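You operate a simulated robot arm through the tools that you are given. There is no shell and no other tool. Be economical: measure what you need, move in short steps, check, and stop when the job is done.

You run a simulated robot arm. Do the job below in one go: nothing can be reset, and whatever is moved stays where it is left.

Task
Take the basket of nuts through wash, rinse and blue, then stand it back on the grate.
Fine: in that order; open the dye tank wide for it and leave it open; spill no nuts. Set down upright: green-handled basket.

It is judged by the outcome, as a careful person would: the job done as asked, and still so three seconds after it is handed in. It fails if anything else is knocked over, pushed out of place, dropped, spilled or broken.

Robot
A 7-joint arm with a fingered hand on a trunk, on a base that drives. Base frame: it is fixed to the floor where the robot stands at the start and does not move with it; the origin is under the middle of the robot, x ahead of it, y to its left, z up; the surface under the hand at the start is at about z = 0.874. Lengths are in m, angles in degrees, forces in N, time in s.
With the tool pointing down near the work surface it reaches from about 0.32 to 0.72 m from the robot's upright axis, wherever it stands. Its first joint turns from -166.0 to 166.0 degrees. Places, roughly: grate on the drip pan [0.2, -0.7, 0.8]; small dye tank [0.4, -0.2, 0.7]; small dye tank lid [0.4, -0.2, 0.9]; small rinse tank [0.6, 0.2, 0.7]; small wash tank [0.7, 0.7, 0.7]. Payload 4 kg.
Tool frame: the origin (TCP) lies between the finger pads and is the grasp point; the fingertips stand 0.026 m ahead of it; z points along the fingers, y is the line along which they close. Largest opening 0.148 m; the body of the gripper starts 0.073 m behind the TCP. The gripper is a hand of 3 fingers: y runs from the thumb to the fingers, the wrist lies at [0, 0, -0.239] in the tool frame, and closing takes about 1.5 s.
Orientation is that of the tool frame in the base frame, as a unit quaternion [x, y, z, w]. With the fingers straight down and closing along the base's y, the tool's x points along the base's -x, its y along +y and its z along -z.

Tools
- The arm moves only by the tool apply_moves. Its arguments are lists of equal length, an entry for each row: "turn": the turn, a rotation vector about the base's x, y, z in degrees, a list of three; "offset": the shift along the base's x, y, z in m, a list of three; "claw": the finger opening in m, from 0 to 0.148. In form: {"turn": [[rx, ry, rz], ...], "offset": [[x, y, z], ...], "claw": [claw, ...]}. A call has 1 to 12 rows; each row is the pose to reach, as a shift and turn from the pose commanded when the call began. Rows are played at 5 a second. More than 0.05 m and 8.6 degrees between two rows, or a gripper value outside its range, and nothing of the call is played. Where a pose cannot be reached the arm comes as near as it can. A force on the tool above 40 N (or 10 N above the force at the start of the call, whichever is more), or a blocked arm, ends the call early, and 0.2 s more pass. Each finger travels about 0.072 m/s and halts on what it meets, pressing with about 30 N; the grip force reading is that of the motor and also rises with nothing between the fingers. The clock runs only during rows and for 0.2 s after the last one: add rows that repeat a pose to give the fingers time. The reply holds the time, the measured pose of the TCP, the force on the tool along the base axes, the opening and the grip force, in the units named above and with some noise, with the torque about the TCP (base axes, N m) and any sound that the robot's microphone picked up, and new pictures: "pictures" is both (left out), scene, wrist or none.
- Cameras (640 x 400 px; columns grow to the right, rows downward): "scene" is now at [0.0042, 0.1088, 1.5797]; the picture's right is [-0.57, -0.82, 0.00], its down [-0.63, 0.44, -0.64] and it looks along [0.52, -0.36, -0.77] (base axes); focal length 214 px, centre (320, 200). "wrist" rides on the gripper at [0.068, -0.039, -0.09] in the tool frame; the picture's right is [0.50, 0.87, 0.00], its down [-0.66, 0.38, -0.65] and it looks along [-0.57, 0.33, 0.76] (tool axes); focal length 222 px, centre (320, 200). There is no depth. A picture from a camera that has moved, and an enlarged one, comes with that camera's place and axes in the base frame and with its lens.
- lift_body(by): slides the trunk up (or, below 0, down) by that many m; the arm and the scene camera ride with it, the base frame stays. It gives what a move gives, with no picture.
- base_move(legs): drives the robot by 1 to 6 legs, each [ahead, left, turn to the left] in m, m and degrees, along the robot's own axes; the way and the turn of a leg run together, so that a leg with both is an arc; at most 1.5 m and 180 degrees a leg. The arm and the cameras ride along, it lands a little off, and it stops where it bumps. It gives what a move gives, and a new picture of the scene camera.
- preshape(shape): the hand has 3 fingers and takes this shape, open, in about a second: jaw (thumb against the fingers, like two jaws); tri (thumb and two fingers); tip (a fingertip pinch); poke (one finger out to press); point (the index stretched); flat (the hand flat); cup (the hand cupped); fist (a fist). The gripper value then closes the fingers along that shape, each until it touches; the sizes above hold for jaw. It gives what a move gives, with no picture.
- head_to(pan, tilt): turns the head with the scene camera to pan (to the left, within 155 degrees either way) and tilt (down, from -29 to 69), counted from straight ahead of the robot. It gives what a move gives, and a new picture of the scene camera.
- inspect(camera, box): a new picture of the part [left, top, right, bottom] of that camera's present view, enlarged. The clock stands still meanwhile.
- close_job(): hands the job in; it is judged then, once.

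Work in short steps. Places have to be worked out from the pictures, the camera data and where the tool is seen: move nearer, look again, correct. Check each grasp and each placing, and mend what went wrong. You have 120 turns and 260 pictures in all, those below and enlarged ones among them. Open the gripper and draw the arm clear of the work before you hand the job in, unless the task says otherwise; then end with one line.

The tools are called after "Request:" by a JSON object that holds its "op" and its "data". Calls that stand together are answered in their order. apply_moves: Moves the arm, as the interface text tells. Its arguments: {"type":"object","properties":{"turn":{"type":"array","items":{"type":"array","items":{"type":"number"}}},"offset":{"type":"array","items":{"type":"array","items":{"type":"number"}}},"claw":{"type":"array","items":{"type":"number"}},"pictures":{"type":"string","enum":["both","scene","wrist","none"]}},"required":["turn","offset","claw"]} The other tools are called the same way: lift_body (by) slides the trunk up or down; preshape (shape) gives the hand a shape; base_move (legs) drives the base; head_to (pan, tilt) turns the head that bears the scene camera; inspect (camera, box) takes an enlarged picture of a part of a camera's view; close_job () hands the job in.

At the start:

```text
time: 0.0
tool_pos: [0.3736, -0.0229, 1.3764]
tool_rot: [0.0, 1.0, -0.001, 0.0]
wrist_force: [0.3, -0.3, 0.2]
torque: [0.03, 0.02, -0.04]
gripper_width: 0.1478
gripper_force: 0.0
shape: jaw
trunk travel left (down, up): [-0.555, 0.035]
robot x, y, heading: [0.0016, 0.0, -0.2]
head pan, tilt: [-34.9, 50.4]
```

scene: 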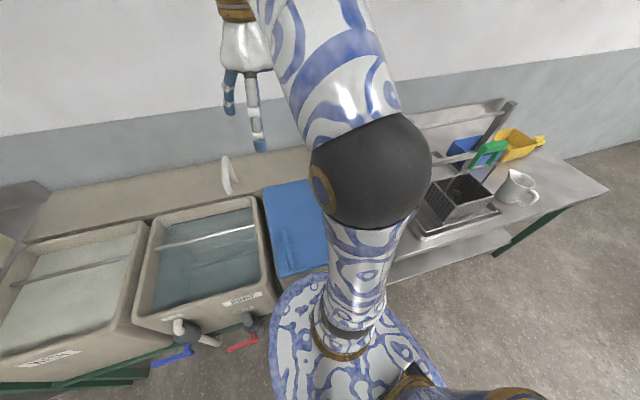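
wrist: 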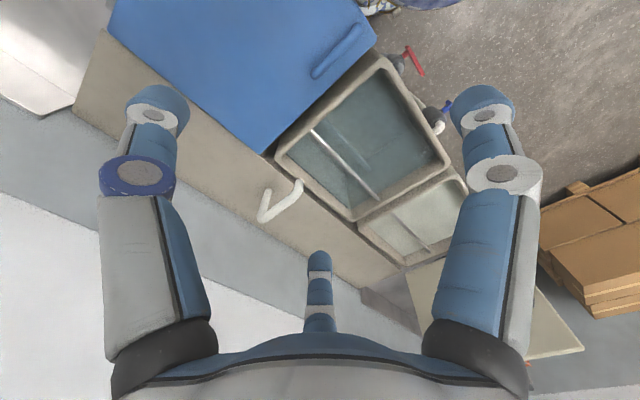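

The arm blocks part of the view; I turn the head to see the grate side and then the tanks.

Request:
{"op": "head_to", "data": {"pan": -65, "tilt": 40}}

Request:
{"op": "inspect", "data": {"camera": "scene", "box": [160, 100, 480, 300]}}

Request:
{"op": "head_to", "data": {"pan": 20, "tilt": 50}}

```text
time: 0.9
tool_pos: [0.3726, -0.0228, 1.3772]
tool_rot: [0.001, 1.0, 0.0, 0.0]
wrist_force: [-0.3, 0.7, 0.8]
torque: [0.01, -0.02, 0.03]
gripper_width: 0.1479
gripper_force: 0.1
shape: jaw
trunk travel left (down, up): [-0.555, 0.035]
robot x, y, heading: [0.0008, 0.0014, 0.1]
head pan, tilt: [-65.0, 40.0]
camera scene: at [-0.0227, 0.0756, 1.5944], right [-0.91, -0.42, 0.0], down [-0.27, 0.58, -0.77], along [0.32, -0.69, -0.64], focal length 214 px, centre (320, 200)
```

scene: 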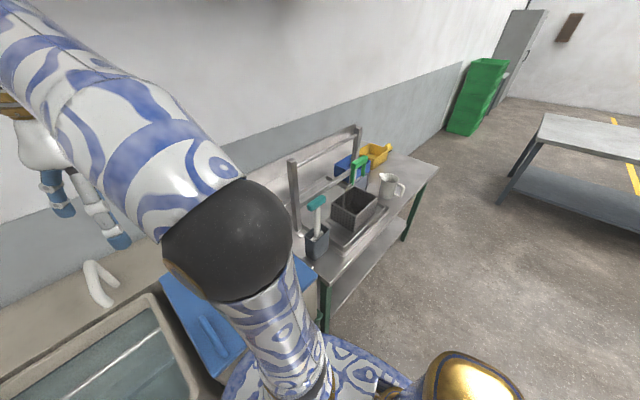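

```text
2.00 times, centred on (320, 200) of scene
camera zoom: at [-0.0227, 0.0756, 1.5944], right [-0.91, -0.42, 0.0], down [-0.27, 0.58, -0.77], along [0.32, -0.69, -0.64], focal length 429 px, centre (320, 200)
```

zoom: 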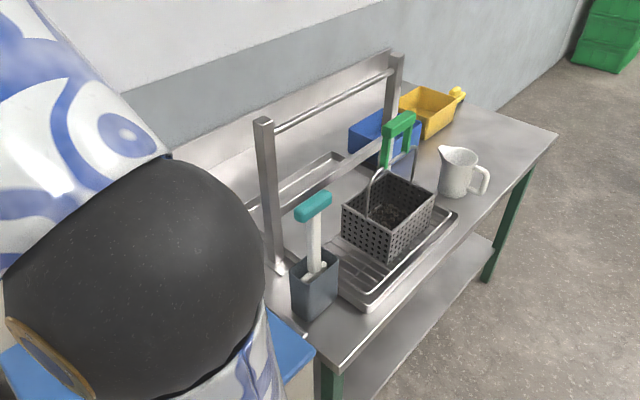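

```text
time: 2.5
tool_pos: [0.3737, -0.0221, 1.3779]
tool_rot: [-0.001, 1.0, 0.0, 0.0]
wrist_force: [0.3, 0.4, 1.0]
torque: [0.0, 0.03, 0.01]
gripper_width: 0.1479
gripper_force: 0.0
shape: jaw
trunk travel left (down, up): [-0.555, 0.035]
robot x, y, heading: [0.0025, 0.0024, 0.1]
head pan, tilt: [20.0, 50.0]
camera scene: at [0.0137, 0.1789, 1.5802], right [0.34, -0.94, 0.0], down [-0.72, -0.26, -0.64], along [0.6, 0.22, -0.77], focal length 214 px, centre (320, 200)
```

scene: 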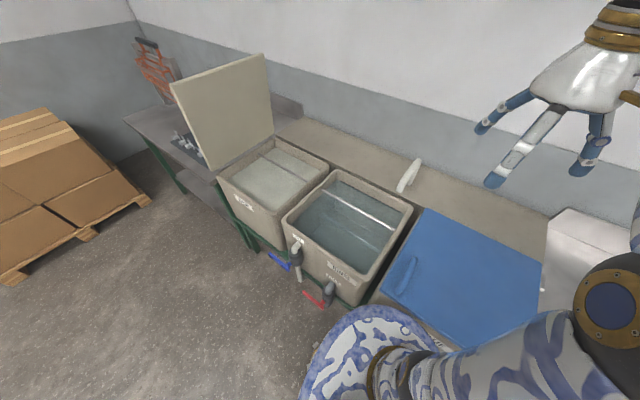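

I zoom into the tanks to read labels and see the lid.

Request:
{"op": "inspect", "data": {"camera": "scene", "box": [200, 130, 440, 310]}}

Request:
{"op": "inspect", "data": {"camera": "scene", "box": [360, 180, 560, 350]}}

Request:
{"op": "head_to", "data": {"pan": -20, "tilt": 60}}

```text
2.22 times, centred on (320, 220) of scene
camera zoom: at [0.0137, 0.1789, 1.5802], right [0.34, -0.94, 0.0], down [-0.72, -0.26, -0.64], along [0.6, 0.22, -0.77], focal length 477 px, centre (320, 156)
```

zoom: 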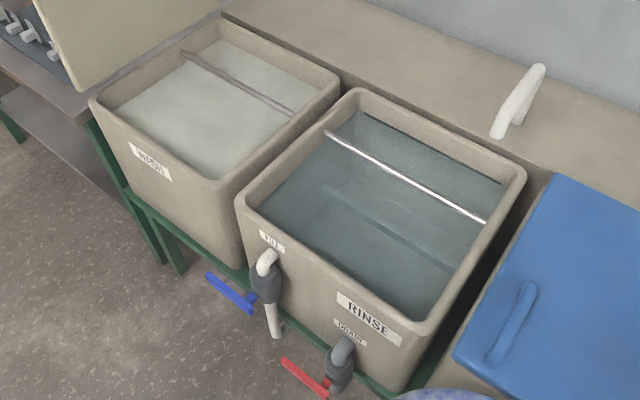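

```text
2.35 times, centred on (460, 265) of scene
camera zoom: at [0.0137, 0.1789, 1.5802], right [0.34, -0.94, 0.0], down [-0.72, -0.26, -0.64], along [0.6, 0.22, -0.77], focal length 505 px, centre (-9, 47)
```

zoom: 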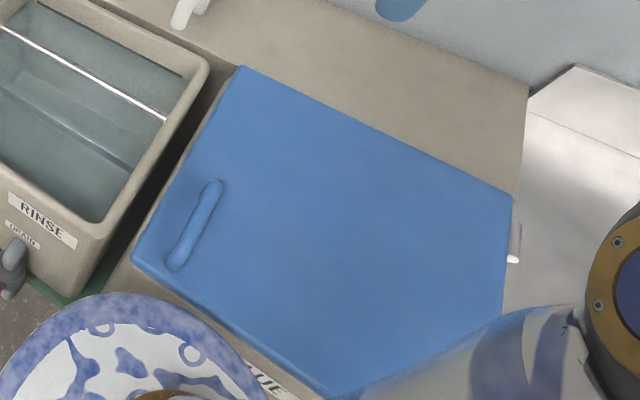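

```text
time: 3.6
tool_pos: [0.373, -0.0222, 1.377]
tool_rot: [0.0, 1.0, 0.0, 0.0]
wrist_force: [-0.4, 0.6, -0.5]
torque: [0.01, -0.01, 0.0]
gripper_width: 0.1479
gripper_force: 0.1
shape: jaw
trunk travel left (down, up): [-0.555, 0.035]
robot x, y, heading: [-0.0001, -0.0018, 0.2]
head pan, tilt: [-20.0, 60.0]
camera scene: at [0.004, 0.1299, 1.5677], right [-0.34, -0.94, 0.0], down [-0.81, 0.3, -0.5], along [0.47, -0.17, -0.87], focal length 214 px, centre (320, 200)
```

scene: 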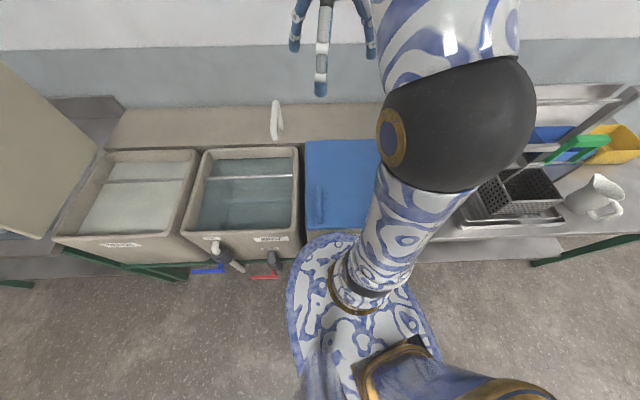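

The tank row is turned about 20° clockwise to the base frame (normal ≈ (0.94,-0.34)); the dye lid has a handle at its left side, so it hinges on the right. I turn to face the row, back off a bit, and look again.

Request:
{"op": "base_move", "data": {"legs": [[0, 0, -20], [-0.25, 0, 0]]}}

Request:
{"op": "head_to", "data": {"pan": -40, "tilt": 40}}

Request:
{"op": "inspect", "data": {"camera": "scene", "box": [160, 100, 480, 300]}}

```text
time: 6.5
tool_pos: [0.1063, -0.0652, 1.377]
tool_rot: [0.174, 0.985, 0.0, 0.0]
wrist_force: [0.1, -0.6, 0.1]
torque: [-0.01, -0.01, 0.03]
gripper_width: 0.148
gripper_force: 0.1
shape: jaw
trunk travel left (down, up): [-0.555, 0.035]
robot x, y, heading: [-0.2353, 0.0821, -19.9]
head pan, tilt: [-20.0, 60.0]
camera scene: at [-0.1883, 0.206, 1.5677], right [-0.64, -0.77, 0.0], down [-0.66, 0.56, -0.5], along [0.38, -0.32, -0.87], focal length 214 px, centre (320, 200)
```

scene: 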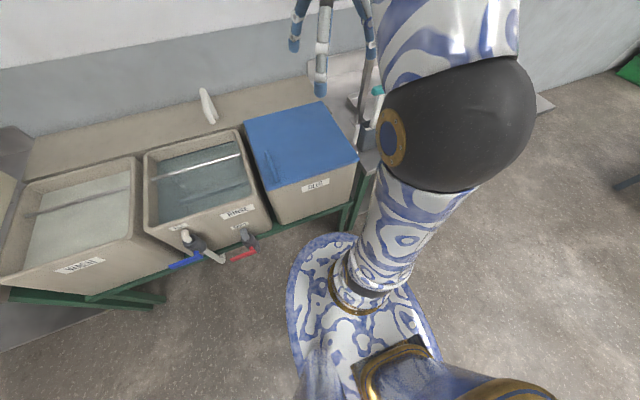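

```text
time: 7.3
tool_pos: [0.1078, -0.065, 1.3765]
tool_rot: [0.174, 0.985, 0.0, 0.0]
wrist_force: [0.2, 0.1, 1.0]
torque: [0.02, 0.03, 0.0]
gripper_width: 0.1478
gripper_force: 0.0
shape: jaw
trunk travel left (down, up): [-0.555, 0.035]
robot x, y, heading: [-0.2328, 0.0821, -19.6]
head pan, tilt: [-40.0, 40.0]
camera scene: at [-0.1961, 0.175, 1.5943], right [-0.87, -0.5, 0.0], down [-0.32, 0.56, -0.77], along [0.38, -0.66, -0.64], focal length 214 px, centre (320, 200)
```

scene: 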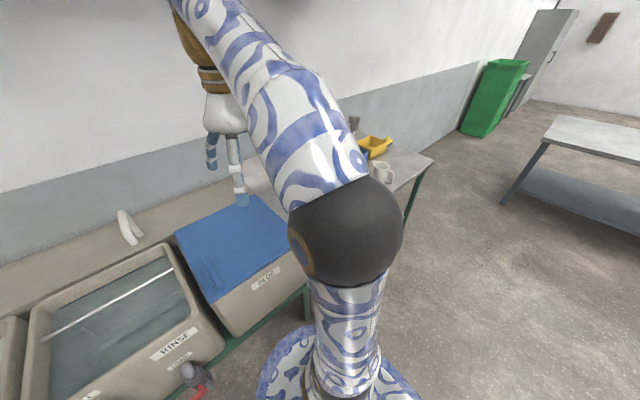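

```text
2.00 times, centred on (320, 200) of scene
camera zoom: at [-0.1961, 0.175, 1.5943], right [-0.87, -0.5, 0.0], down [-0.32, 0.56, -0.77], along [0.38, -0.66, -0.64], focal length 429 px, centre (320, 200)
```

zoom: 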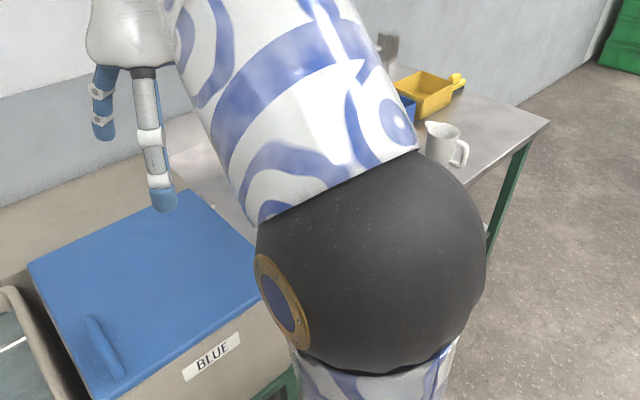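

The arm blocks the view to the right, so I drive right along the row to view lid, hinge and grate from there, panned left.

Request:
{"op": "base_move", "data": {"legs": [[0, -0.75, 0]]}}

Request:
{"op": "head_to", "data": {"pan": 10, "tilt": 45}}

Request:
{"op": "inspect", "data": {"camera": "scene", "box": [80, 100, 400, 300]}}

```text
time: 11.5
tool_pos: [-0.1575, -0.793, 1.3765]
tool_rot: [0.172, 0.985, 0.0, 0.0]
wrist_force: [0.5, 0.6, -0.3]
torque: [0.02, -0.03, 0.0]
gripper_width: 0.1478
gripper_force: 0.0
shape: jaw
trunk travel left (down, up): [-0.555, 0.035]
robot x, y, heading: [-0.4977, -0.6452, -20.0]
head pan, tilt: [-40.0, 40.0]
camera scene: at [-0.4614, -0.5549, 1.5944], right [-0.86, -0.5, 0.0], down [-0.32, 0.56, -0.77], along [0.38, -0.66, -0.64], focal length 214 px, centre (320, 200)
```

scene: 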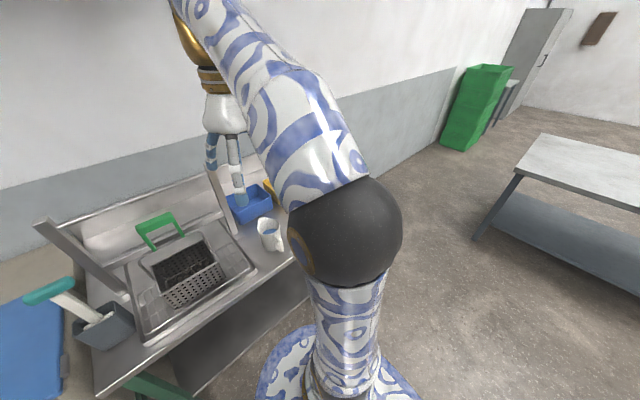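

```text
time: 12.7
tool_pos: [-0.1576, -0.793, 1.3779]
tool_rot: [0.173, 0.985, 0.0, 0.0]
wrist_force: [-0.3, 0.4, 0.4]
torque: [-0.05, -0.01, 0.0]
gripper_width: 0.148
gripper_force: 0.0
shape: jaw
trunk travel left (down, up): [-0.555, 0.035]
robot x, y, heading: [-0.5025, -0.6429, -19.9]
head pan, tilt: [10.0, 45.0]
camera scene: at [-0.4239, -0.4951, 1.5871], right [-0.17, -0.98, 0.0], down [-0.7, 0.12, -0.71], along [0.7, -0.12, -0.71], focal length 214 px, centre (320, 200)
```

scene: 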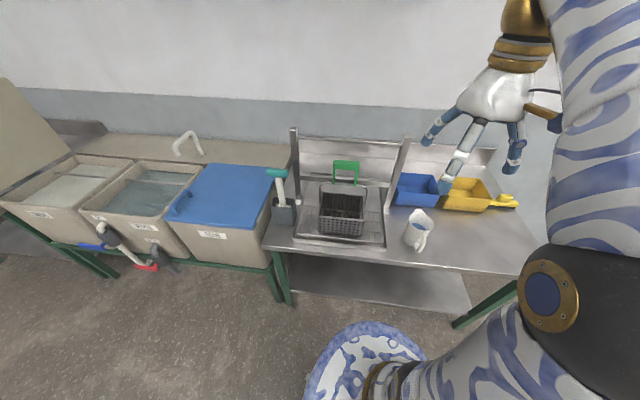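

```text
2.00 times, centred on (240, 200) of scene
camera zoom: at [-0.4239, -0.4951, 1.5871], right [-0.17, -0.98, 0.0], down [-0.7, 0.12, -0.71], along [0.7, -0.12, -0.71], focal length 429 px, centre (480, 200)
```

zoom: 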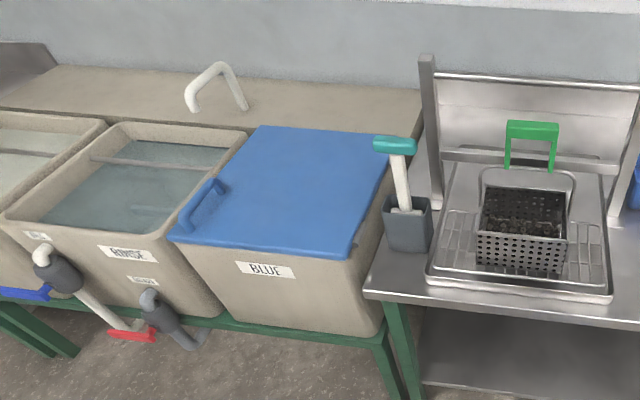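

I zoom closely on the basket/handle and on the lid/brush/hinge region.

Request:
{"op": "inspect", "data": {"camera": "scene", "box": [285, 120, 425, 260]}}

Request:
{"op": "inspect", "data": {"camera": "scene", "box": [160, 140, 310, 260]}}

```text
2.86 times, centred on (355, 190) of scene
camera zoom: at [-0.4239, -0.4951, 1.5871], right [-0.17, -0.98, 0.0], down [-0.7, 0.12, -0.71], along [0.7, -0.12, -0.71], focal length 613 px, centre (220, 229)
```

zoom: 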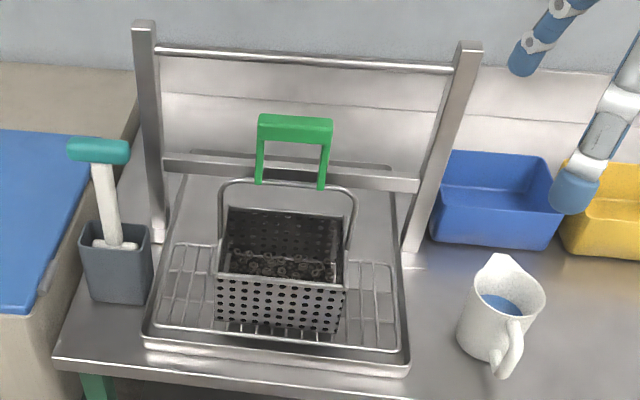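

```text
3.33 times, centred on (235, 200) of scene
camera zoom: at [-0.4239, -0.4951, 1.5871], right [-0.17, -0.98, 0.0], down [-0.7, 0.12, -0.71], along [0.7, -0.12, -0.71], focal length 715 px, centre (603, 200)
```

zoom: 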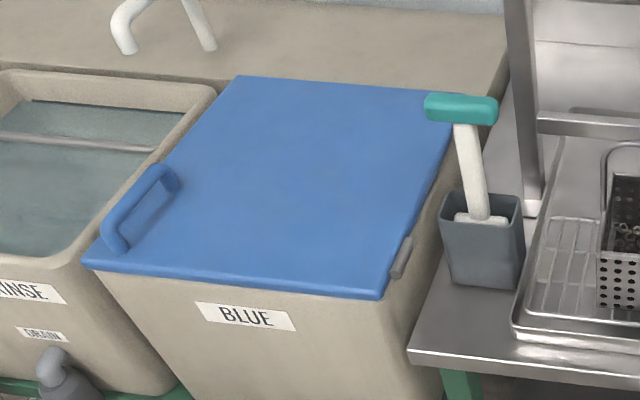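

Now the geometry is clear: lid top z≈0.88, hinge on its right at l≈-0.24 (row frame), handle bar near its left/front. I drive back to stand in front of the dye tank.

Request:
{"op": "base_move", "data": {"legs": [[0, 0.7, 2], [0.08, 0, 0]]}}

Request:
{"op": "head_to", "data": {"pan": 0, "tilt": 60}}

```text
time: 17.2
tool_pos: [0.1514, -0.1427, 1.377]
tool_rot: [0.158, 0.987, 0.0, 0.0]
wrist_force: [0.0, -0.2, 0.3]
torque: [0.05, 0.04, 0.01]
gripper_width: 0.1481
gripper_force: 0.0
shape: jaw
trunk travel left (down, up): [-0.555, 0.035]
robot x, y, heading: [-0.1976, -0.0009, -18.7]
head pan, tilt: [10.0, 45.0]
camera scene: at [-0.1231, 0.1482, 1.5871], right [-0.14, -0.99, 0.0], down [-0.7, 0.1, -0.71], along [0.7, -0.1, -0.71], focal length 214 px, centre (320, 200)
```

scene: 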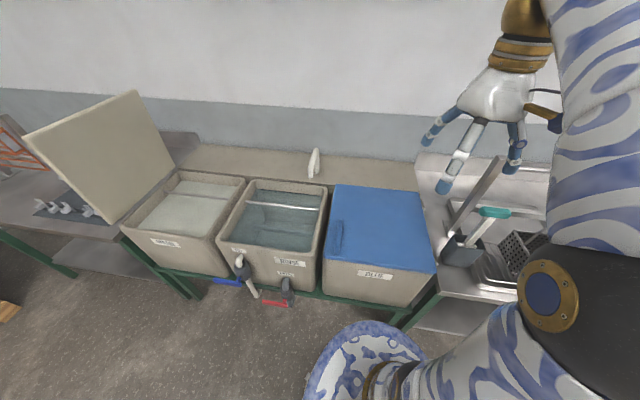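

```text
time: 18.0
tool_pos: [0.1511, -0.1412, 1.3767]
tool_rot: [0.158, 0.987, 0.0, 0.0]
wrist_force: [-0.4, 1.2, -0.2]
torque: [-0.06, -0.01, 0.01]
gripper_width: 0.1478
gripper_force: 0.1
shape: jaw
trunk travel left (down, up): [-0.555, 0.035]
robot x, y, heading: [-0.1963, -0.008, -18.4]
head pan, tilt: [0.0, 60.0]
camera scene: at [-0.1415, 0.1394, 1.5677], right [-0.31, -0.95, 0.0], down [-0.82, 0.27, -0.5], along [0.48, -0.16, -0.87], focal length 214 px, centre (320, 200)
```

scene: 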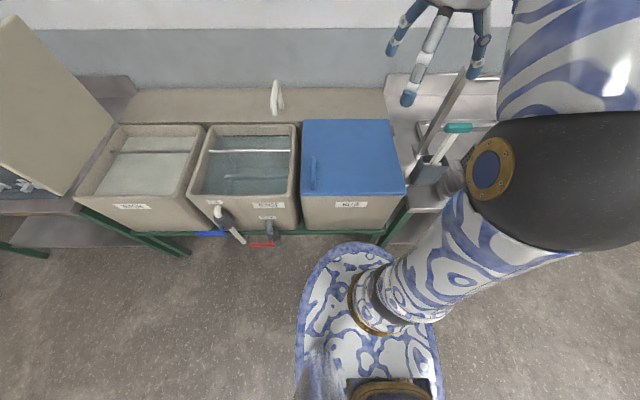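

The row is now square to the picture. I zoom on the lid for precise measurement.

Request:
{"op": "inspect", "data": {"camera": "scene", "box": [280, 100, 440, 240]}}

Request:
{"op": "inspect", "data": {"camera": "scene", "box": [60, 100, 300, 250]}}

```text
2.86 times, centred on (360, 170) of scene
camera zoom: at [-0.1415, 0.1394, 1.5677], right [-0.31, -0.95, 0.0], down [-0.82, 0.27, -0.5], along [0.48, -0.16, -0.87], focal length 613 px, centre (206, 286)
```

zoom: 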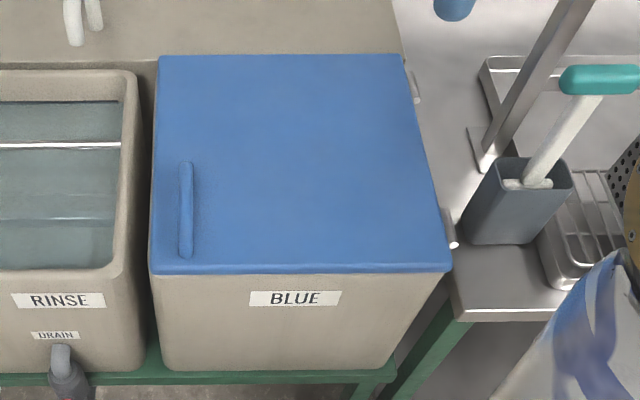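

```text
2.67 times, centred on (180, 175) of scene
camera zoom: at [-0.1415, 0.1394, 1.5677], right [-0.31, -0.95, 0.0], down [-0.82, 0.27, -0.5], along [0.48, -0.16, -0.87], focal length 572 px, centre (693, 267)
```

zoom: 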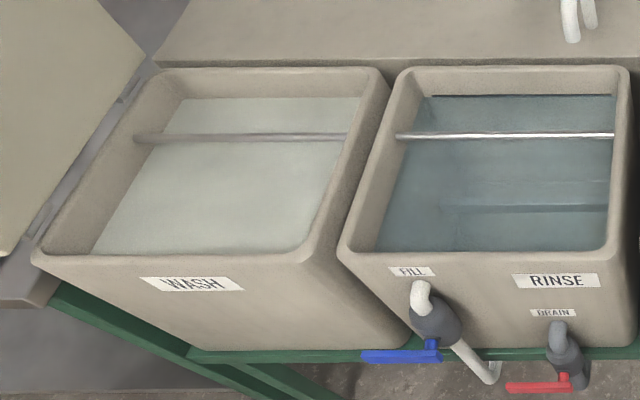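

Handle: n≈0.255–0.385, l≈0.113, bar top z≈0.93; hinge axis l≈-0.245. Next I check how widely the fingers are spread before choosing the grasp.

Request:
{"op": "inspect", "data": {"camera": "wrist", "box": [0, 0, 640, 400]}}

Request:
{"op": "head_to", "data": {"pan": -25, "tilt": 25}}

```text
1.00 times, centred on (320, 200) of wrist (not enlarged: the box is as wide or as high as the picture)
camera zoom: at [0.0747, -0.1584, 1.4668], right [-0.2, 0.98, 0.0], down [0.74, 0.15, 0.65], along [0.64, 0.13, -0.76], focal length 222 px, centre (320, 200)
```

zoom: 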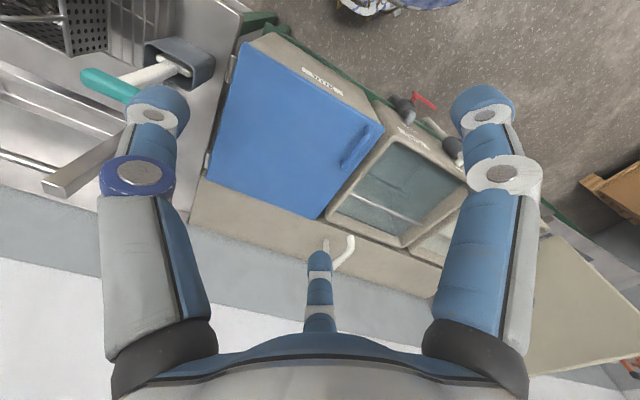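

```text
time: 19.0
tool_pos: [0.1501, -0.1415, 1.3765]
tool_rot: [0.158, 0.987, 0.0, -0.001]
wrist_force: [0.4, 0.5, 0.3]
torque: [-0.03, -0.01, -0.01]
gripper_width: 0.1481
gripper_force: 0.0
shape: jaw
trunk travel left (down, up): [-0.555, 0.035]
robot x, y, heading: [-0.2005, -0.0007, -18.3]
head pan, tilt: [-25.0, 25.0]
camera scene: at [-0.1378, 0.0972, 1.6176], right [-0.68, -0.73, 0.0], down [-0.31, 0.29, -0.91], along [0.66, -0.62, -0.42], focal length 214 px, centre (320, 200)
```

scene: 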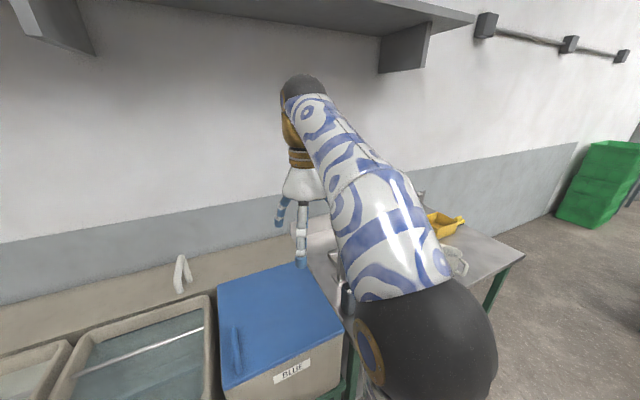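

The open fingers look widely spread; I test closing in jaw shape, then the tip and tri shapes, to see the finger geometry.

Request:
{"op": "apply_moves", "data": {"turn": [[0, 0, 0], [0, 0, 0], [0, 0, 0], [0, 0, 0], [0, 0, 0], [0, 0, 0]], "offset": [[0, 0, 0], [0, 0, 0], [0, 0, 0], [0, 0, 0], [0, 0, 0], [0, 0, 0]], "claw": [0.03, 0.03, 0.03, 0.03, 0.03, 0.03], "pictures": "both"}}

Request:
{"op": "preshape", "data": {"shape": "tip"}}

Request:
{"op": "inspect", "data": {"camera": "wrist", "box": [0, 0, 640, 400]}}

Request:
{"op": "preshape", "data": {"shape": "tri"}}

Request:
{"op": "inspect", "data": {"camera": "wrist", "box": [0, 0, 640, 400]}}

```text
time: 20.4
tool_pos: [0.1516, -0.1424, 1.3784]
tool_rot: [0.158, 0.987, 0.0, 0.0]
wrist_force: [-0.4, 0.7, 0.7]
torque: [0.01, 0.01, 0.0]
gripper_width: 0.0303
gripper_force: 0.0
shape: jaw
trunk travel left (down, up): [-0.555, 0.035]
robot x, y, heading: [-0.1929, -0.0048, -18.1]
head pan, tilt: [-25.0, 25.0]
camera scene: at [-0.1378, 0.0972, 1.6177], right [-0.69, -0.73, 0.0], down [-0.31, 0.29, -0.91], along [0.66, -0.62, -0.42], focal length 214 px, centre (320, 200)
camera wrist: at [0.0747, -0.1584, 1.4668], right [-0.2, 0.98, 0.0], down [0.74, 0.15, 0.65], along [0.64, 0.13, -0.76], focal length 222 px, centre (320, 200)
```

scene: 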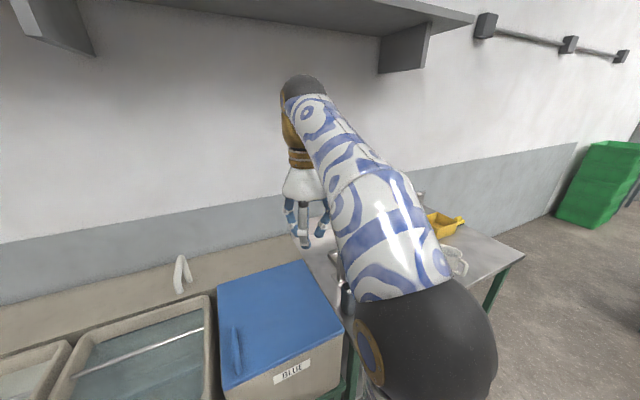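
wrist: 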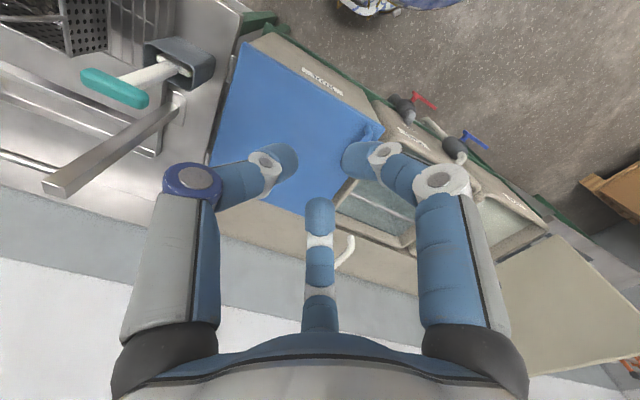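

```text
time: 21.3
tool_pos: [0.1498, -0.1417, 1.3771]
tool_rot: [0.158, 0.987, 0.0, 0.001]
wrist_force: [-0.2, -0.1, 0.4]
torque: [0.02, 0.0, 0.02]
gripper_width: 0.1476
gripper_force: 0.1
shape: tip
trunk travel left (down, up): [-0.555, 0.035]
robot x, y, heading: [-0.1978, -0.0042, -18.1]
head pan, tilt: [-25.0, 25.0]
```

```text
1.00 times, centred on (320, 200) of wrist (not enlarged: the box is as wide or as high as the picture)
camera zoom: at [0.0747, -0.1584, 1.4668], right [-0.2, 0.98, 0.0], down [0.74, 0.15, 0.65], along [0.64, 0.13, -0.76], focal length 222 px, centre (320, 200)
```

zoom: 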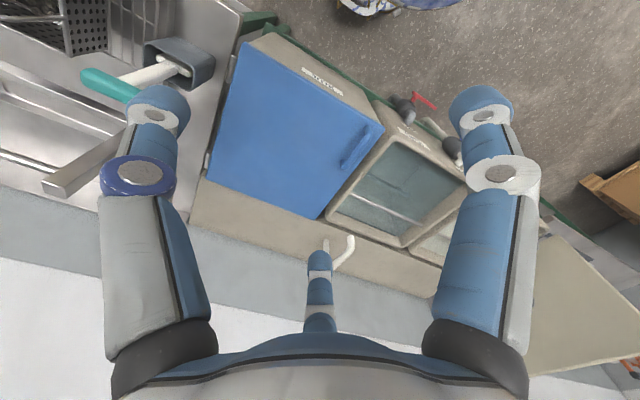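

```text
time: 22.2
tool_pos: [0.1511, -0.1419, 1.3771]
tool_rot: [0.158, 0.987, 0.001, 0.001]
wrist_force: [0.3, -0.2, -0.2]
torque: [-0.04, -0.02, -0.02]
gripper_width: 0.1475
gripper_force: 0.1
shape: tri
trunk travel left (down, up): [-0.555, 0.035]
robot x, y, heading: [-0.1908, -0.0041, -18.0]
head pan, tilt: [-25.0, 25.0]
```

```text
1.00 times, centred on (320, 200) of wrist (not enlarged: the box is as wide or as high as the picture)
camera zoom: at [0.0747, -0.1584, 1.4668], right [-0.2, 0.98, 0.0], down [0.74, 0.15, 0.65], along [0.64, 0.13, -0.76], focal length 222 px, centre (320, 200)
```

zoom: 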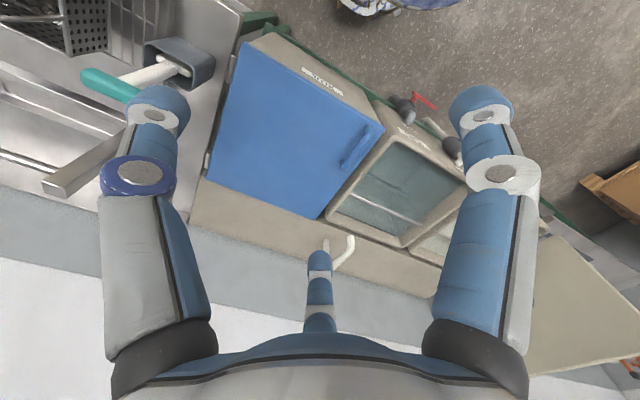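

All shapes close radially with the fingertips converging, so a 0.07 opening suits a thin bar. I return to jaw and move to a pre-grasp above-left of the lid handle, tilted 30°.

Request:
{"op": "preshape", "data": {"shape": "jaw"}}

Request:
{"op": "apply_moves", "data": {"turn": [[-2.8, 0.9, 0], [-5.7, 1.9, 0], [-8.5, 2.8, 0], [-11.4, 3.8, 0], [-14.2, 4.7, 0], [-17.1, 5.7, 0], [-20, 6.6, 0], [-22.8, 7.6, 0], [-25.6, 8.5, 0], [-28.5, 9.5, 0]], "offset": [[0.021, 0.021, -0.02], [0.042, 0.041, -0.05], [0.062, 0.062, -0.085], [0.083, 0.083, -0.12], [0.104, 0.104, -0.155], [0.125, 0.124, -0.19], [0.146, 0.145, -0.225], [0.166, 0.166, -0.26], [0.187, 0.186, -0.295], [0.208, 0.207, -0.33]], "claw": [0.07, 0.07, 0.07, 0.07, 0.07, 0.07, 0.07, 0.07, 0.07, 0.07], "pictures": "both"}}

Request:
{"op": "head_to", "data": {"pan": 0, "tilt": 55}}

```text
time: 23.1
tool_pos: [0.15, -0.1423, 1.376]
tool_rot: [0.159, 0.987, -0.001, 0.0]
wrist_force: [-0.2, -0.8, 0.2]
torque: [0.01, 0.0, 0.01]
gripper_width: 0.148
gripper_force: 0.1
shape: jaw
trunk travel left (down, up): [-0.555, 0.035]
robot x, y, heading: [-0.2003, -0.0024, -18.4]
head pan, tilt: [-25.0, 25.0]
```

```text
time: 25.3
tool_pos: [0.3571, 0.0667, 1.0474]
tool_rot: [0.154, 0.953, -0.256, -0.043]
wrist_force: [0.2, 0.0, -0.7]
torque: [-0.02, -0.02, -0.01]
gripper_width: 0.0704
gripper_force: 0.0
shape: jaw
trunk travel left (down, up): [-0.555, 0.035]
robot x, y, heading: [-0.1954, 0.0022, -18.3]
head pan, tilt: [-25.0, 25.0]
camera scene: at [-0.137, 0.0977, 1.6177], right [-0.69, -0.73, 0.0], down [-0.31, 0.29, -0.91], along [0.66, -0.62, -0.42], focal length 214 px, centre (320, 200)
camera wrist: at [0.2988, 0.0977, 1.1448], right [-0.24, 0.87, -0.43], down [0.83, 0.42, 0.38], along [0.51, -0.27, -0.82], focal length 222 px, centre (320, 200)
```

scene: 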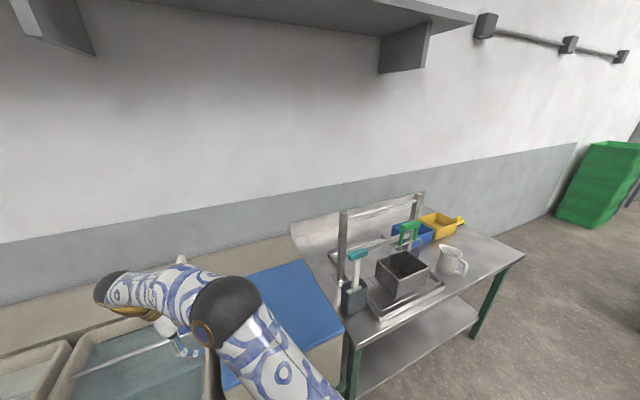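
wrist: 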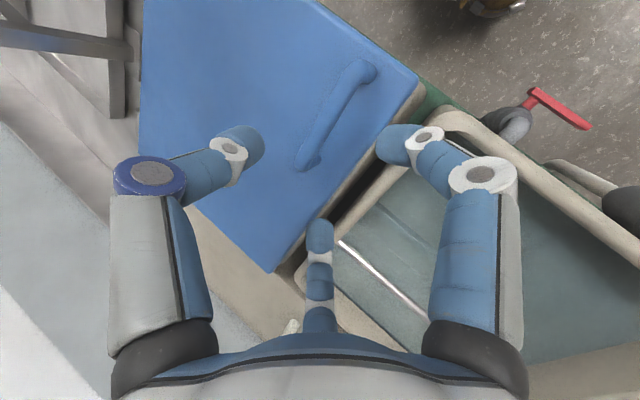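

```text
time: 26.2
tool_pos: [0.3583, 0.0648, 1.0486]
tool_rot: [0.154, 0.953, -0.256, -0.042]
wrist_force: [-0.3, 0.4, 1.4]
torque: [0.01, -0.01, 0.07]
gripper_width: 0.0706
gripper_force: 0.0
shape: jaw
trunk travel left (down, up): [-0.555, 0.035]
robot x, y, heading: [-0.1948, -0.0099, -18.3]
head pan, tilt: [0.0, 55.0]
camera scene: at [-0.1362, 0.1378, 1.5737], right [-0.31, -0.95, 0.0], down [-0.78, 0.26, -0.57], along [0.55, -0.18, -0.82], focal length 214 px, centre (320, 200)
```

scene: 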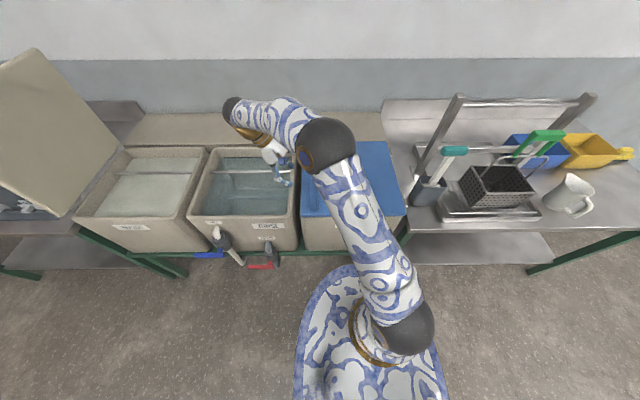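

The handle sits right ahead (bar centre n≈0.318, l≈0.12). I advance along the tool direction, stopping just short.

Request:
{"op": "apply_moves", "data": {"turn": [[0, 0, 0], [0, 0, 0], [0, 0, 0], [0, 0, 0]], "offset": [[-0.004, -0.012, -0.026], [-0.008, -0.024, -0.052], [-0.012, -0.036, -0.078], [-0.016, -0.047, -0.103]], "claw": [0.06, 0.06, 0.06, 0.06], "pictures": "wrist"}}

Request:
{"op": "inspect", "data": {"camera": "scene", "box": [220, 80, 420, 260]}}

```text
time: 27.2
tool_pos: [0.3432, 0.0169, 0.9443]
tool_rot: [0.154, 0.953, -0.256, -0.042]
wrist_force: [0.8, -0.2, 0.3]
torque: [0.02, 0.02, -0.01]
gripper_width: 0.0604
gripper_force: 0.1
shape: jaw
trunk travel left (down, up): [-0.555, 0.035]
robot x, y, heading: [-0.1981, -0.0042, -18.1]
head pan, tilt: [0.0, 55.0]
camera wrist: at [0.2836, 0.049, 1.0415], right [-0.24, 0.87, -0.43], down [0.83, 0.42, 0.38], along [0.51, -0.27, -0.82], focal length 222 px, centre (320, 200)
```

wrist: 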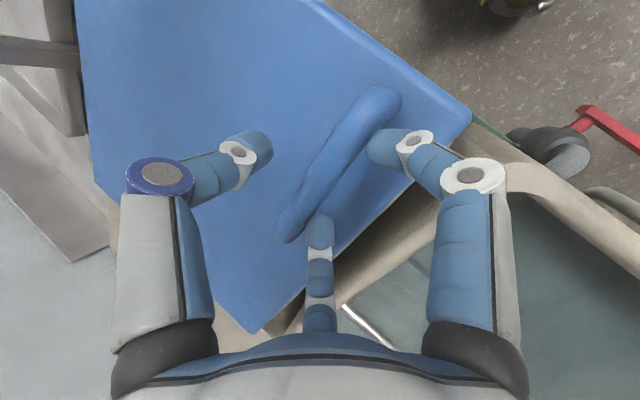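

```text
2.22 times, centred on (320, 170) of scene
camera zoom: at [-0.1362, 0.1377, 1.5737], right [-0.31, -0.95, 0.0], down [-0.78, 0.26, -0.57], along [0.54, -0.18, -0.82], focal length 477 px, centre (320, 267)
```

zoom: 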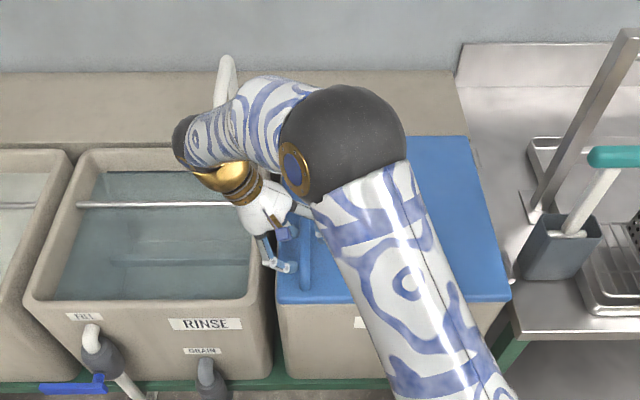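

The bar lies between thumb and fingers; I advance 1.5 cm more and close.

Request:
{"op": "apply_moves", "data": {"turn": [[0, 0, 0], [0, 0, 0], [0, 0, 0], [0, 0, 0], [0, 0, 0], [0, 0, 0], [0, 0, 0]], "offset": [[-0.001, -0.004, -0.008], [-0.002, -0.006, -0.014], [-0.002, -0.006, -0.014], [-0.002, -0.006, -0.014], [-0.002, -0.006, -0.014], [-0.002, -0.006, -0.014], [-0.002, -0.006, -0.014]], "claw": [0.06, 0.06, 0.0, 0.0, 0.0, 0.0, 0.0], "pictures": "wrist"}}

```text
time: 28.8
tool_pos: [0.3424, 0.0117, 0.9315]
tool_rot: [0.154, 0.954, -0.256, -0.042]
wrist_force: [0.4, 0.9, 6.2]
torque: [-0.34, 0.13, 0.02]
gripper_width: 0.0073
gripper_force: 29.5
shape: jaw
trunk travel left (down, up): [-0.555, 0.035]
robot x, y, heading: [-0.1973, -0.0052, -18.3]
head pan, tilt: [0.0, 55.0]
camera wrist: at [0.2818, 0.0435, 1.0281], right [-0.24, 0.87, -0.43], down [0.83, 0.42, 0.38], along [0.51, -0.27, -0.82], focal length 222 px, centre (320, 200)
```

wrist: 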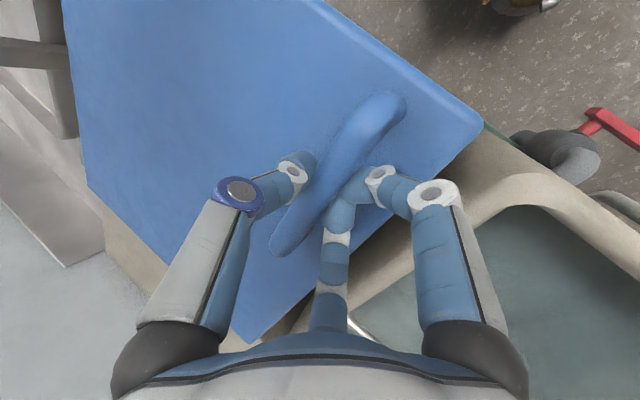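

The fingers have closed under the bar. I start the lid's arc: 16° in small rows about the hinge, watching the force.

Request:
{"op": "apply_moves", "data": {"turn": [[3.8, -1.26, 0], [7.6, -2.5, 0], [11.4, -3.8, 0], [15.2, -5.05, 0]], "offset": [[-0.0016, -0.0047, 0.0252], [-0.0037, -0.0112, 0.0501], [-0.0064, -0.0193, 0.0744], [-0.0096, -0.0289, 0.098]], "claw": [0, 0, 0, 0], "pictures": "both"}}

```text
time: 29.8
tool_pos: [0.3308, -0.0167, 1.0274]
tool_rot: [0.157, 0.98, -0.12, -0.02]
wrist_force: [-1.5, -2.0, -0.1]
torque: [-0.34, 0.12, 0.0]
gripper_width: 0.0067
gripper_force: 29.7
shape: jaw
trunk travel left (down, up): [-0.555, 0.035]
robot x, y, heading: [-0.1936, -0.0025, -18.2]
head pan, tilt: [0.0, 55.0]
camera scene: at [-0.1363, 0.1375, 1.5737], right [-0.31, -0.95, 0.0], down [-0.78, 0.26, -0.57], along [0.54, -0.18, -0.82], focal length 214 px, centre (320, 200)
camera wrist: at [0.2636, -0.0129, 1.1247], right [-0.21, 0.95, -0.21], down [0.79, 0.29, 0.54], along [0.58, -0.05, -0.81], focal length 222 px, centre (320, 200)
```

scene: 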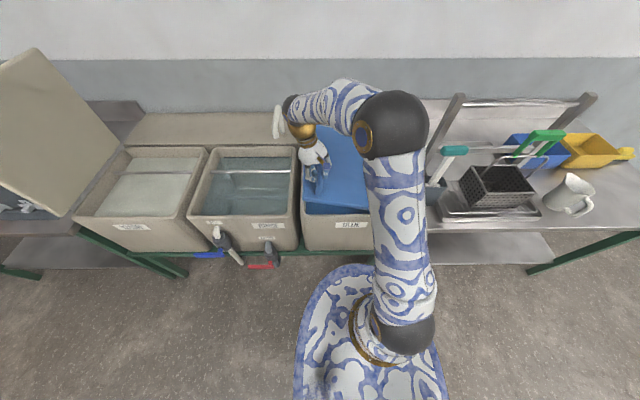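
wrist: 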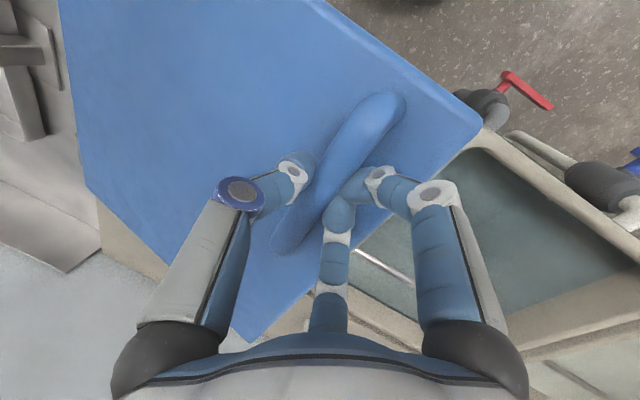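

Low forces and the lid follows. I continue the arc to 56°.

Request:
{"op": "apply_moves", "data": {"turn": [[4.74, -1.58, 0], [9.49, -3.16, 0], [14.23, -4.73, 0], [18.98, -6.31, 0], [23.72, -7.89, 0], [28.47, -9.47, 0], [33.21, -11.05, 0], [37.96, -12.62, 0]], "offset": [[-0.0047, -0.0142, 0.0285], [-0.0102, -0.0307, 0.0556], [-0.0164, -0.0494, 0.081], [-0.0234, -0.0702, 0.1046], [-0.0309, -0.0928, 0.1262], [-0.0389, -0.1171, 0.1456], [-0.0475, -0.1429, 0.1628], [-0.0566, -0.1701, 0.1776]], "claw": [0, 0, 0, 0, 0, 0, 0, 0], "pictures": "both"}}

```text
time: 31.6
tool_pos: [0.2767, -0.1888, 1.2064]
tool_rot: [0.154, 0.962, 0.222, 0.036]
wrist_force: [17.0, -8.4, -3.4]
torque: [-0.43, -0.27, -0.09]
gripper_width: 0.0059
gripper_force: 30.1
shape: jaw
trunk travel left (down, up): [-0.555, 0.035]
robot x, y, heading: [-0.1977, -0.0055, -18.2]
head pan, tilt: [0.0, 55.0]
camera scene: at [-0.1329, 0.1358, 1.5737], right [-0.31, -0.95, 0.0], down [-0.78, 0.26, -0.57], along [0.54, -0.18, -0.82], focal length 214 px, centre (320, 200)
camera wrist: at [0.1886, -0.24, 1.2698], right [-0.23, 0.9, 0.38], down [0.64, -0.16, 0.75], along [0.73, 0.42, -0.54], focal length 222 px, centre (320, 200)
```

scene: 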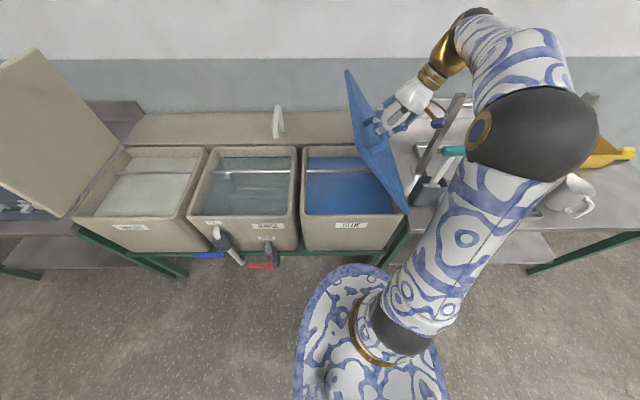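
wrist: 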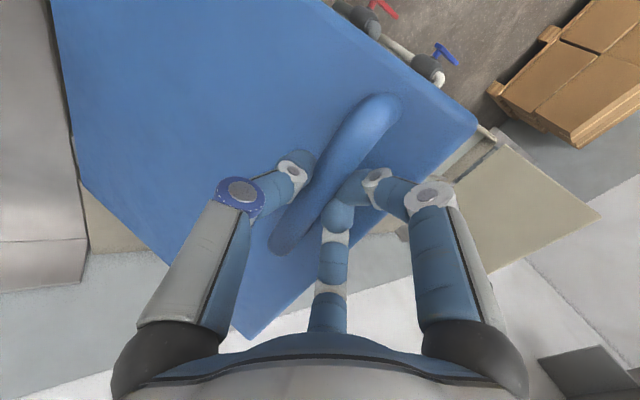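

The lid is at ~56°, dye now visible; there is a side force along the hinge axis, so I add a small shift into the row and continue to 74°.

Request:
{"op": "apply_moves", "data": {"turn": [[5.69, -1.89, 0], [11.39, -3.79, 0], [17.08, -5.68, 0]], "offset": [[-0.0075, -0.0353, 0.0142], [-0.0154, -0.0718, 0.0247], [-0.0256, -0.1086, 0.0312]], "claw": [0, 0, 0], "pictures": "both"}}

```text
time: 32.4
tool_pos: [0.2449, -0.2939, 1.2373]
tool_rot: [0.146, 0.915, 0.37, 0.06]
wrist_force: [-10.7, 2.0, 0.3]
torque: [-0.14, 0.18, 0.15]
gripper_width: 0.0053
gripper_force: 30.0
shape: jaw
trunk travel left (down, up): [-0.555, 0.035]
robot x, y, heading: [-0.1993, -0.0042, -18.6]
head pan, tilt: [0.0, 55.0]
camera scene: at [-0.1394, 0.138, 1.5739], right [-0.31, -0.95, 0.0], down [-0.78, 0.26, -0.57], along [0.55, -0.18, -0.82], focal length 214 px, centre (320, 200)
camera wrist: at [0.152, -0.3604, 1.2751], right [-0.28, 0.75, 0.6], down [0.56, -0.38, 0.73], along [0.78, 0.55, -0.31], focal length 222 px, centre (320, 200)
```

scene: 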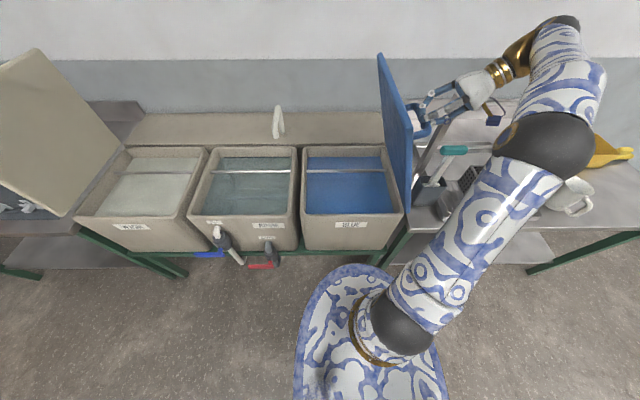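
wrist: 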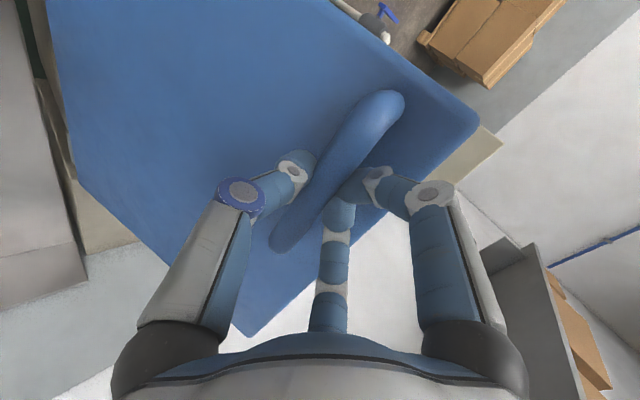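

At ~74°. I check the clearance from brush and post before going on.

Request:
{"op": "inspect", "data": {"camera": "scene", "box": [360, 40, 560, 220]}}

```text
2.22 times, centred on (460, 130) of scene
camera zoom: at [-0.1394, 0.138, 1.5739], right [-0.31, -0.95, 0.0], down [-0.78, 0.26, -0.57], along [0.55, -0.18, -0.82], focal length 477 px, centre (9, 356)
```

zoom: 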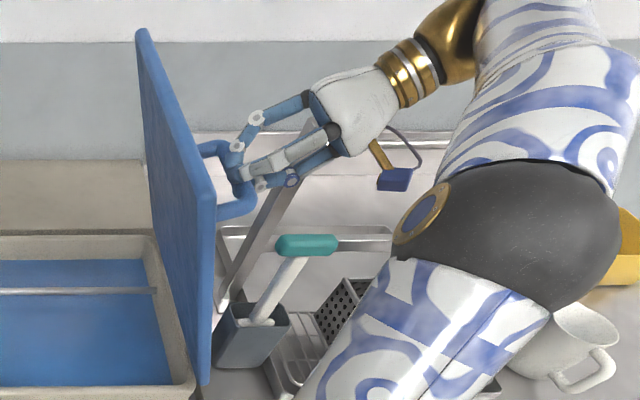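

The hand is clear above the brush. I continue 12° more.

Request:
{"op": "apply_moves", "data": {"turn": [[5.69, -1.89, 0], [11.39, -3.79, 0]], "offset": [[-0.015, -0.0356, 0.0025], [-0.0271, -0.0723, 0.001]], "claw": [0, 0], "pictures": "none"}}

Request:
{"op": "inspect", "data": {"camera": "scene", "box": [360, 40, 560, 220]}}

```text
time: 32.9
tool_pos: [0.2273, -0.3428, 1.2345]
tool_rot: [0.16, 0.892, 0.417, 0.066]
wrist_force: [3.7, -0.9, 22.2]
torque: [0.4, -0.23, 0.01]
gripper_width: 0.0081
gripper_force: 29.9
shape: jaw
out of reach, approached as far as the arm can: row 2
trunk travel left (down, up): [-0.555, 0.035]
robot x, y, heading: [-0.1984, -0.0071, -18.4]
head pan, tilt: [0.0, 55.0]
stopped in row 2: the force on the tool passed its limit at 46 N (the readings are from after the stop); the commanded pose is now the measured one
```

```text
2.22 times, centred on (460, 130) of scene
camera zoom: at [-0.137, 0.1392, 1.574], right [-0.31, -0.95, 0.0], down [-0.78, 0.25, -0.57], along [0.55, -0.18, -0.82], focal length 477 px, centre (9, 356)
```

zoom: 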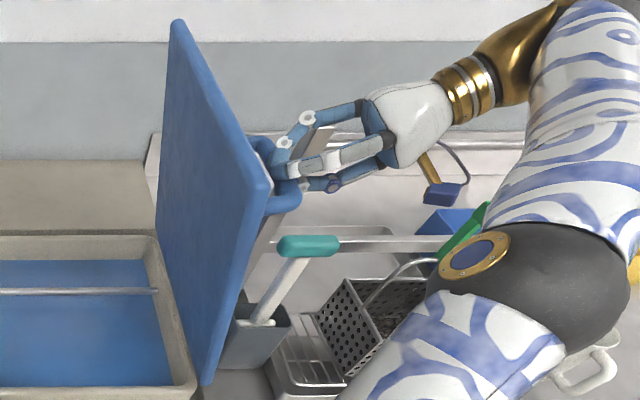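

The wrist reached its limit at ~82°. I go on with translation only (no further hand rotation), slightly raised to relieve the force.

Request:
{"op": "apply_moves", "data": {"turn": [[0, 0, 0], [0, 0, 0], [0, 0, 0], [0, 0, 0]], "offset": [[0, 0, 0.005], [-0.004, -0.0119, 0.005], [-0.0079, -0.0237, 0.005], [-0.0118, -0.0356, 0.004]], "claw": [0.0, 0.0, 0.0, 0.0], "pictures": "none"}}

Request:
{"op": "inspect", "data": {"camera": "scene", "box": [360, 40, 560, 220]}}

```text
time: 33.9
tool_pos: [0.2272, -0.3444, 1.2373]
tool_rot: [0.162, 0.892, 0.416, 0.064]
wrist_force: [4.9, 0.0, 15.8]
torque: [0.32, -0.2, -0.02]
gripper_width: 0.0074
gripper_force: 30.3
shape: jaw
out of reach, approached as far as the arm can: row 2, 3, 4
trunk travel left (down, up): [-0.555, 0.035]
robot x, y, heading: [-0.1984, -0.0028, -18.5]
head pan, tilt: [0.0, 55.0]
```

```text
2.22 times, centred on (460, 130) of scene
camera zoom: at [-0.1366, 0.1382, 1.5737], right [-0.31, -0.95, 0.0], down [-0.78, 0.26, -0.57], along [0.55, -0.18, -0.82], focal length 477 px, centre (9, 356)
```

zoom: 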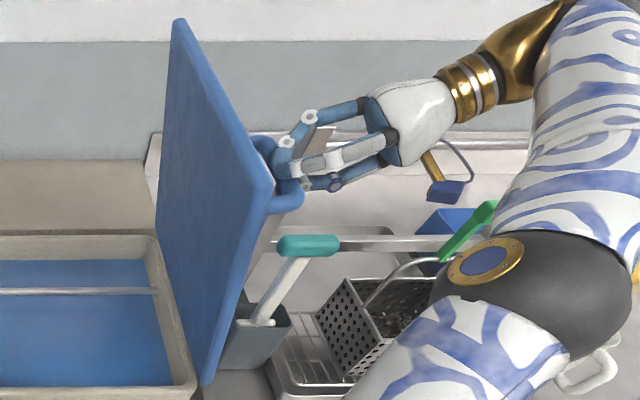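

The arm itself is at its limit, so I let the base carry the grip a few cm to the right.

Request:
{"op": "base_move", "data": {"legs": [[0, -0.04, 0]]}}

Request:
{"op": "inspect", "data": {"camera": "scene", "box": [360, 40, 560, 220]}}

```text
time: 34.8
tool_pos: [0.2158, -0.3833, 1.2357]
tool_rot: [0.162, 0.892, 0.417, 0.064]
wrist_force: [9.3, 3.9, 16.8]
torque: [0.47, -0.23, -0.08]
gripper_width: 0.0077
gripper_force: 29.9
shape: jaw
trunk travel left (down, up): [-0.555, 0.035]
robot x, y, heading: [-0.2083, -0.0417, -18.3]
head pan, tilt: [0.0, 55.0]
camera scene: at [-0.1488, 0.0997, 1.5736], right [-0.31, -0.95, 0.0], down [-0.78, 0.26, -0.57], along [0.54, -0.18, -0.82], focal length 214 px, centre (320, 200)
```

scene: 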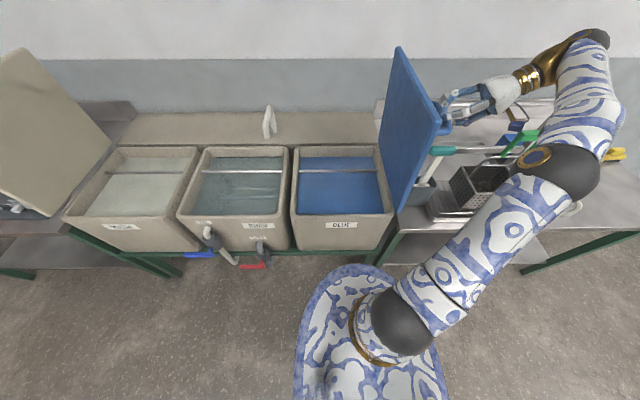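

```text
2.22 times, centred on (460, 130) of scene
camera zoom: at [-0.1488, 0.0997, 1.5736], right [-0.31, -0.95, 0.0], down [-0.78, 0.26, -0.57], along [0.54, -0.18, -0.82], focal length 477 px, centre (9, 356)
```

zoom: 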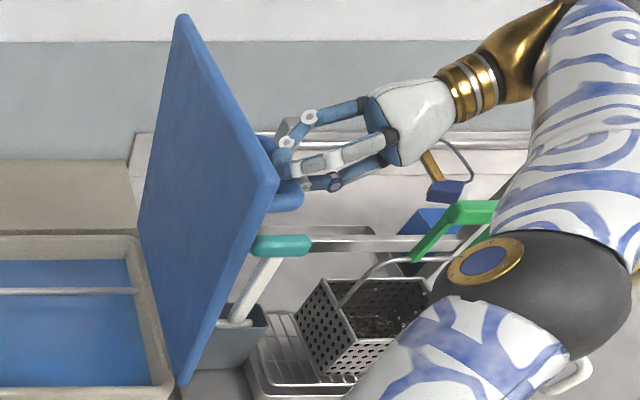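

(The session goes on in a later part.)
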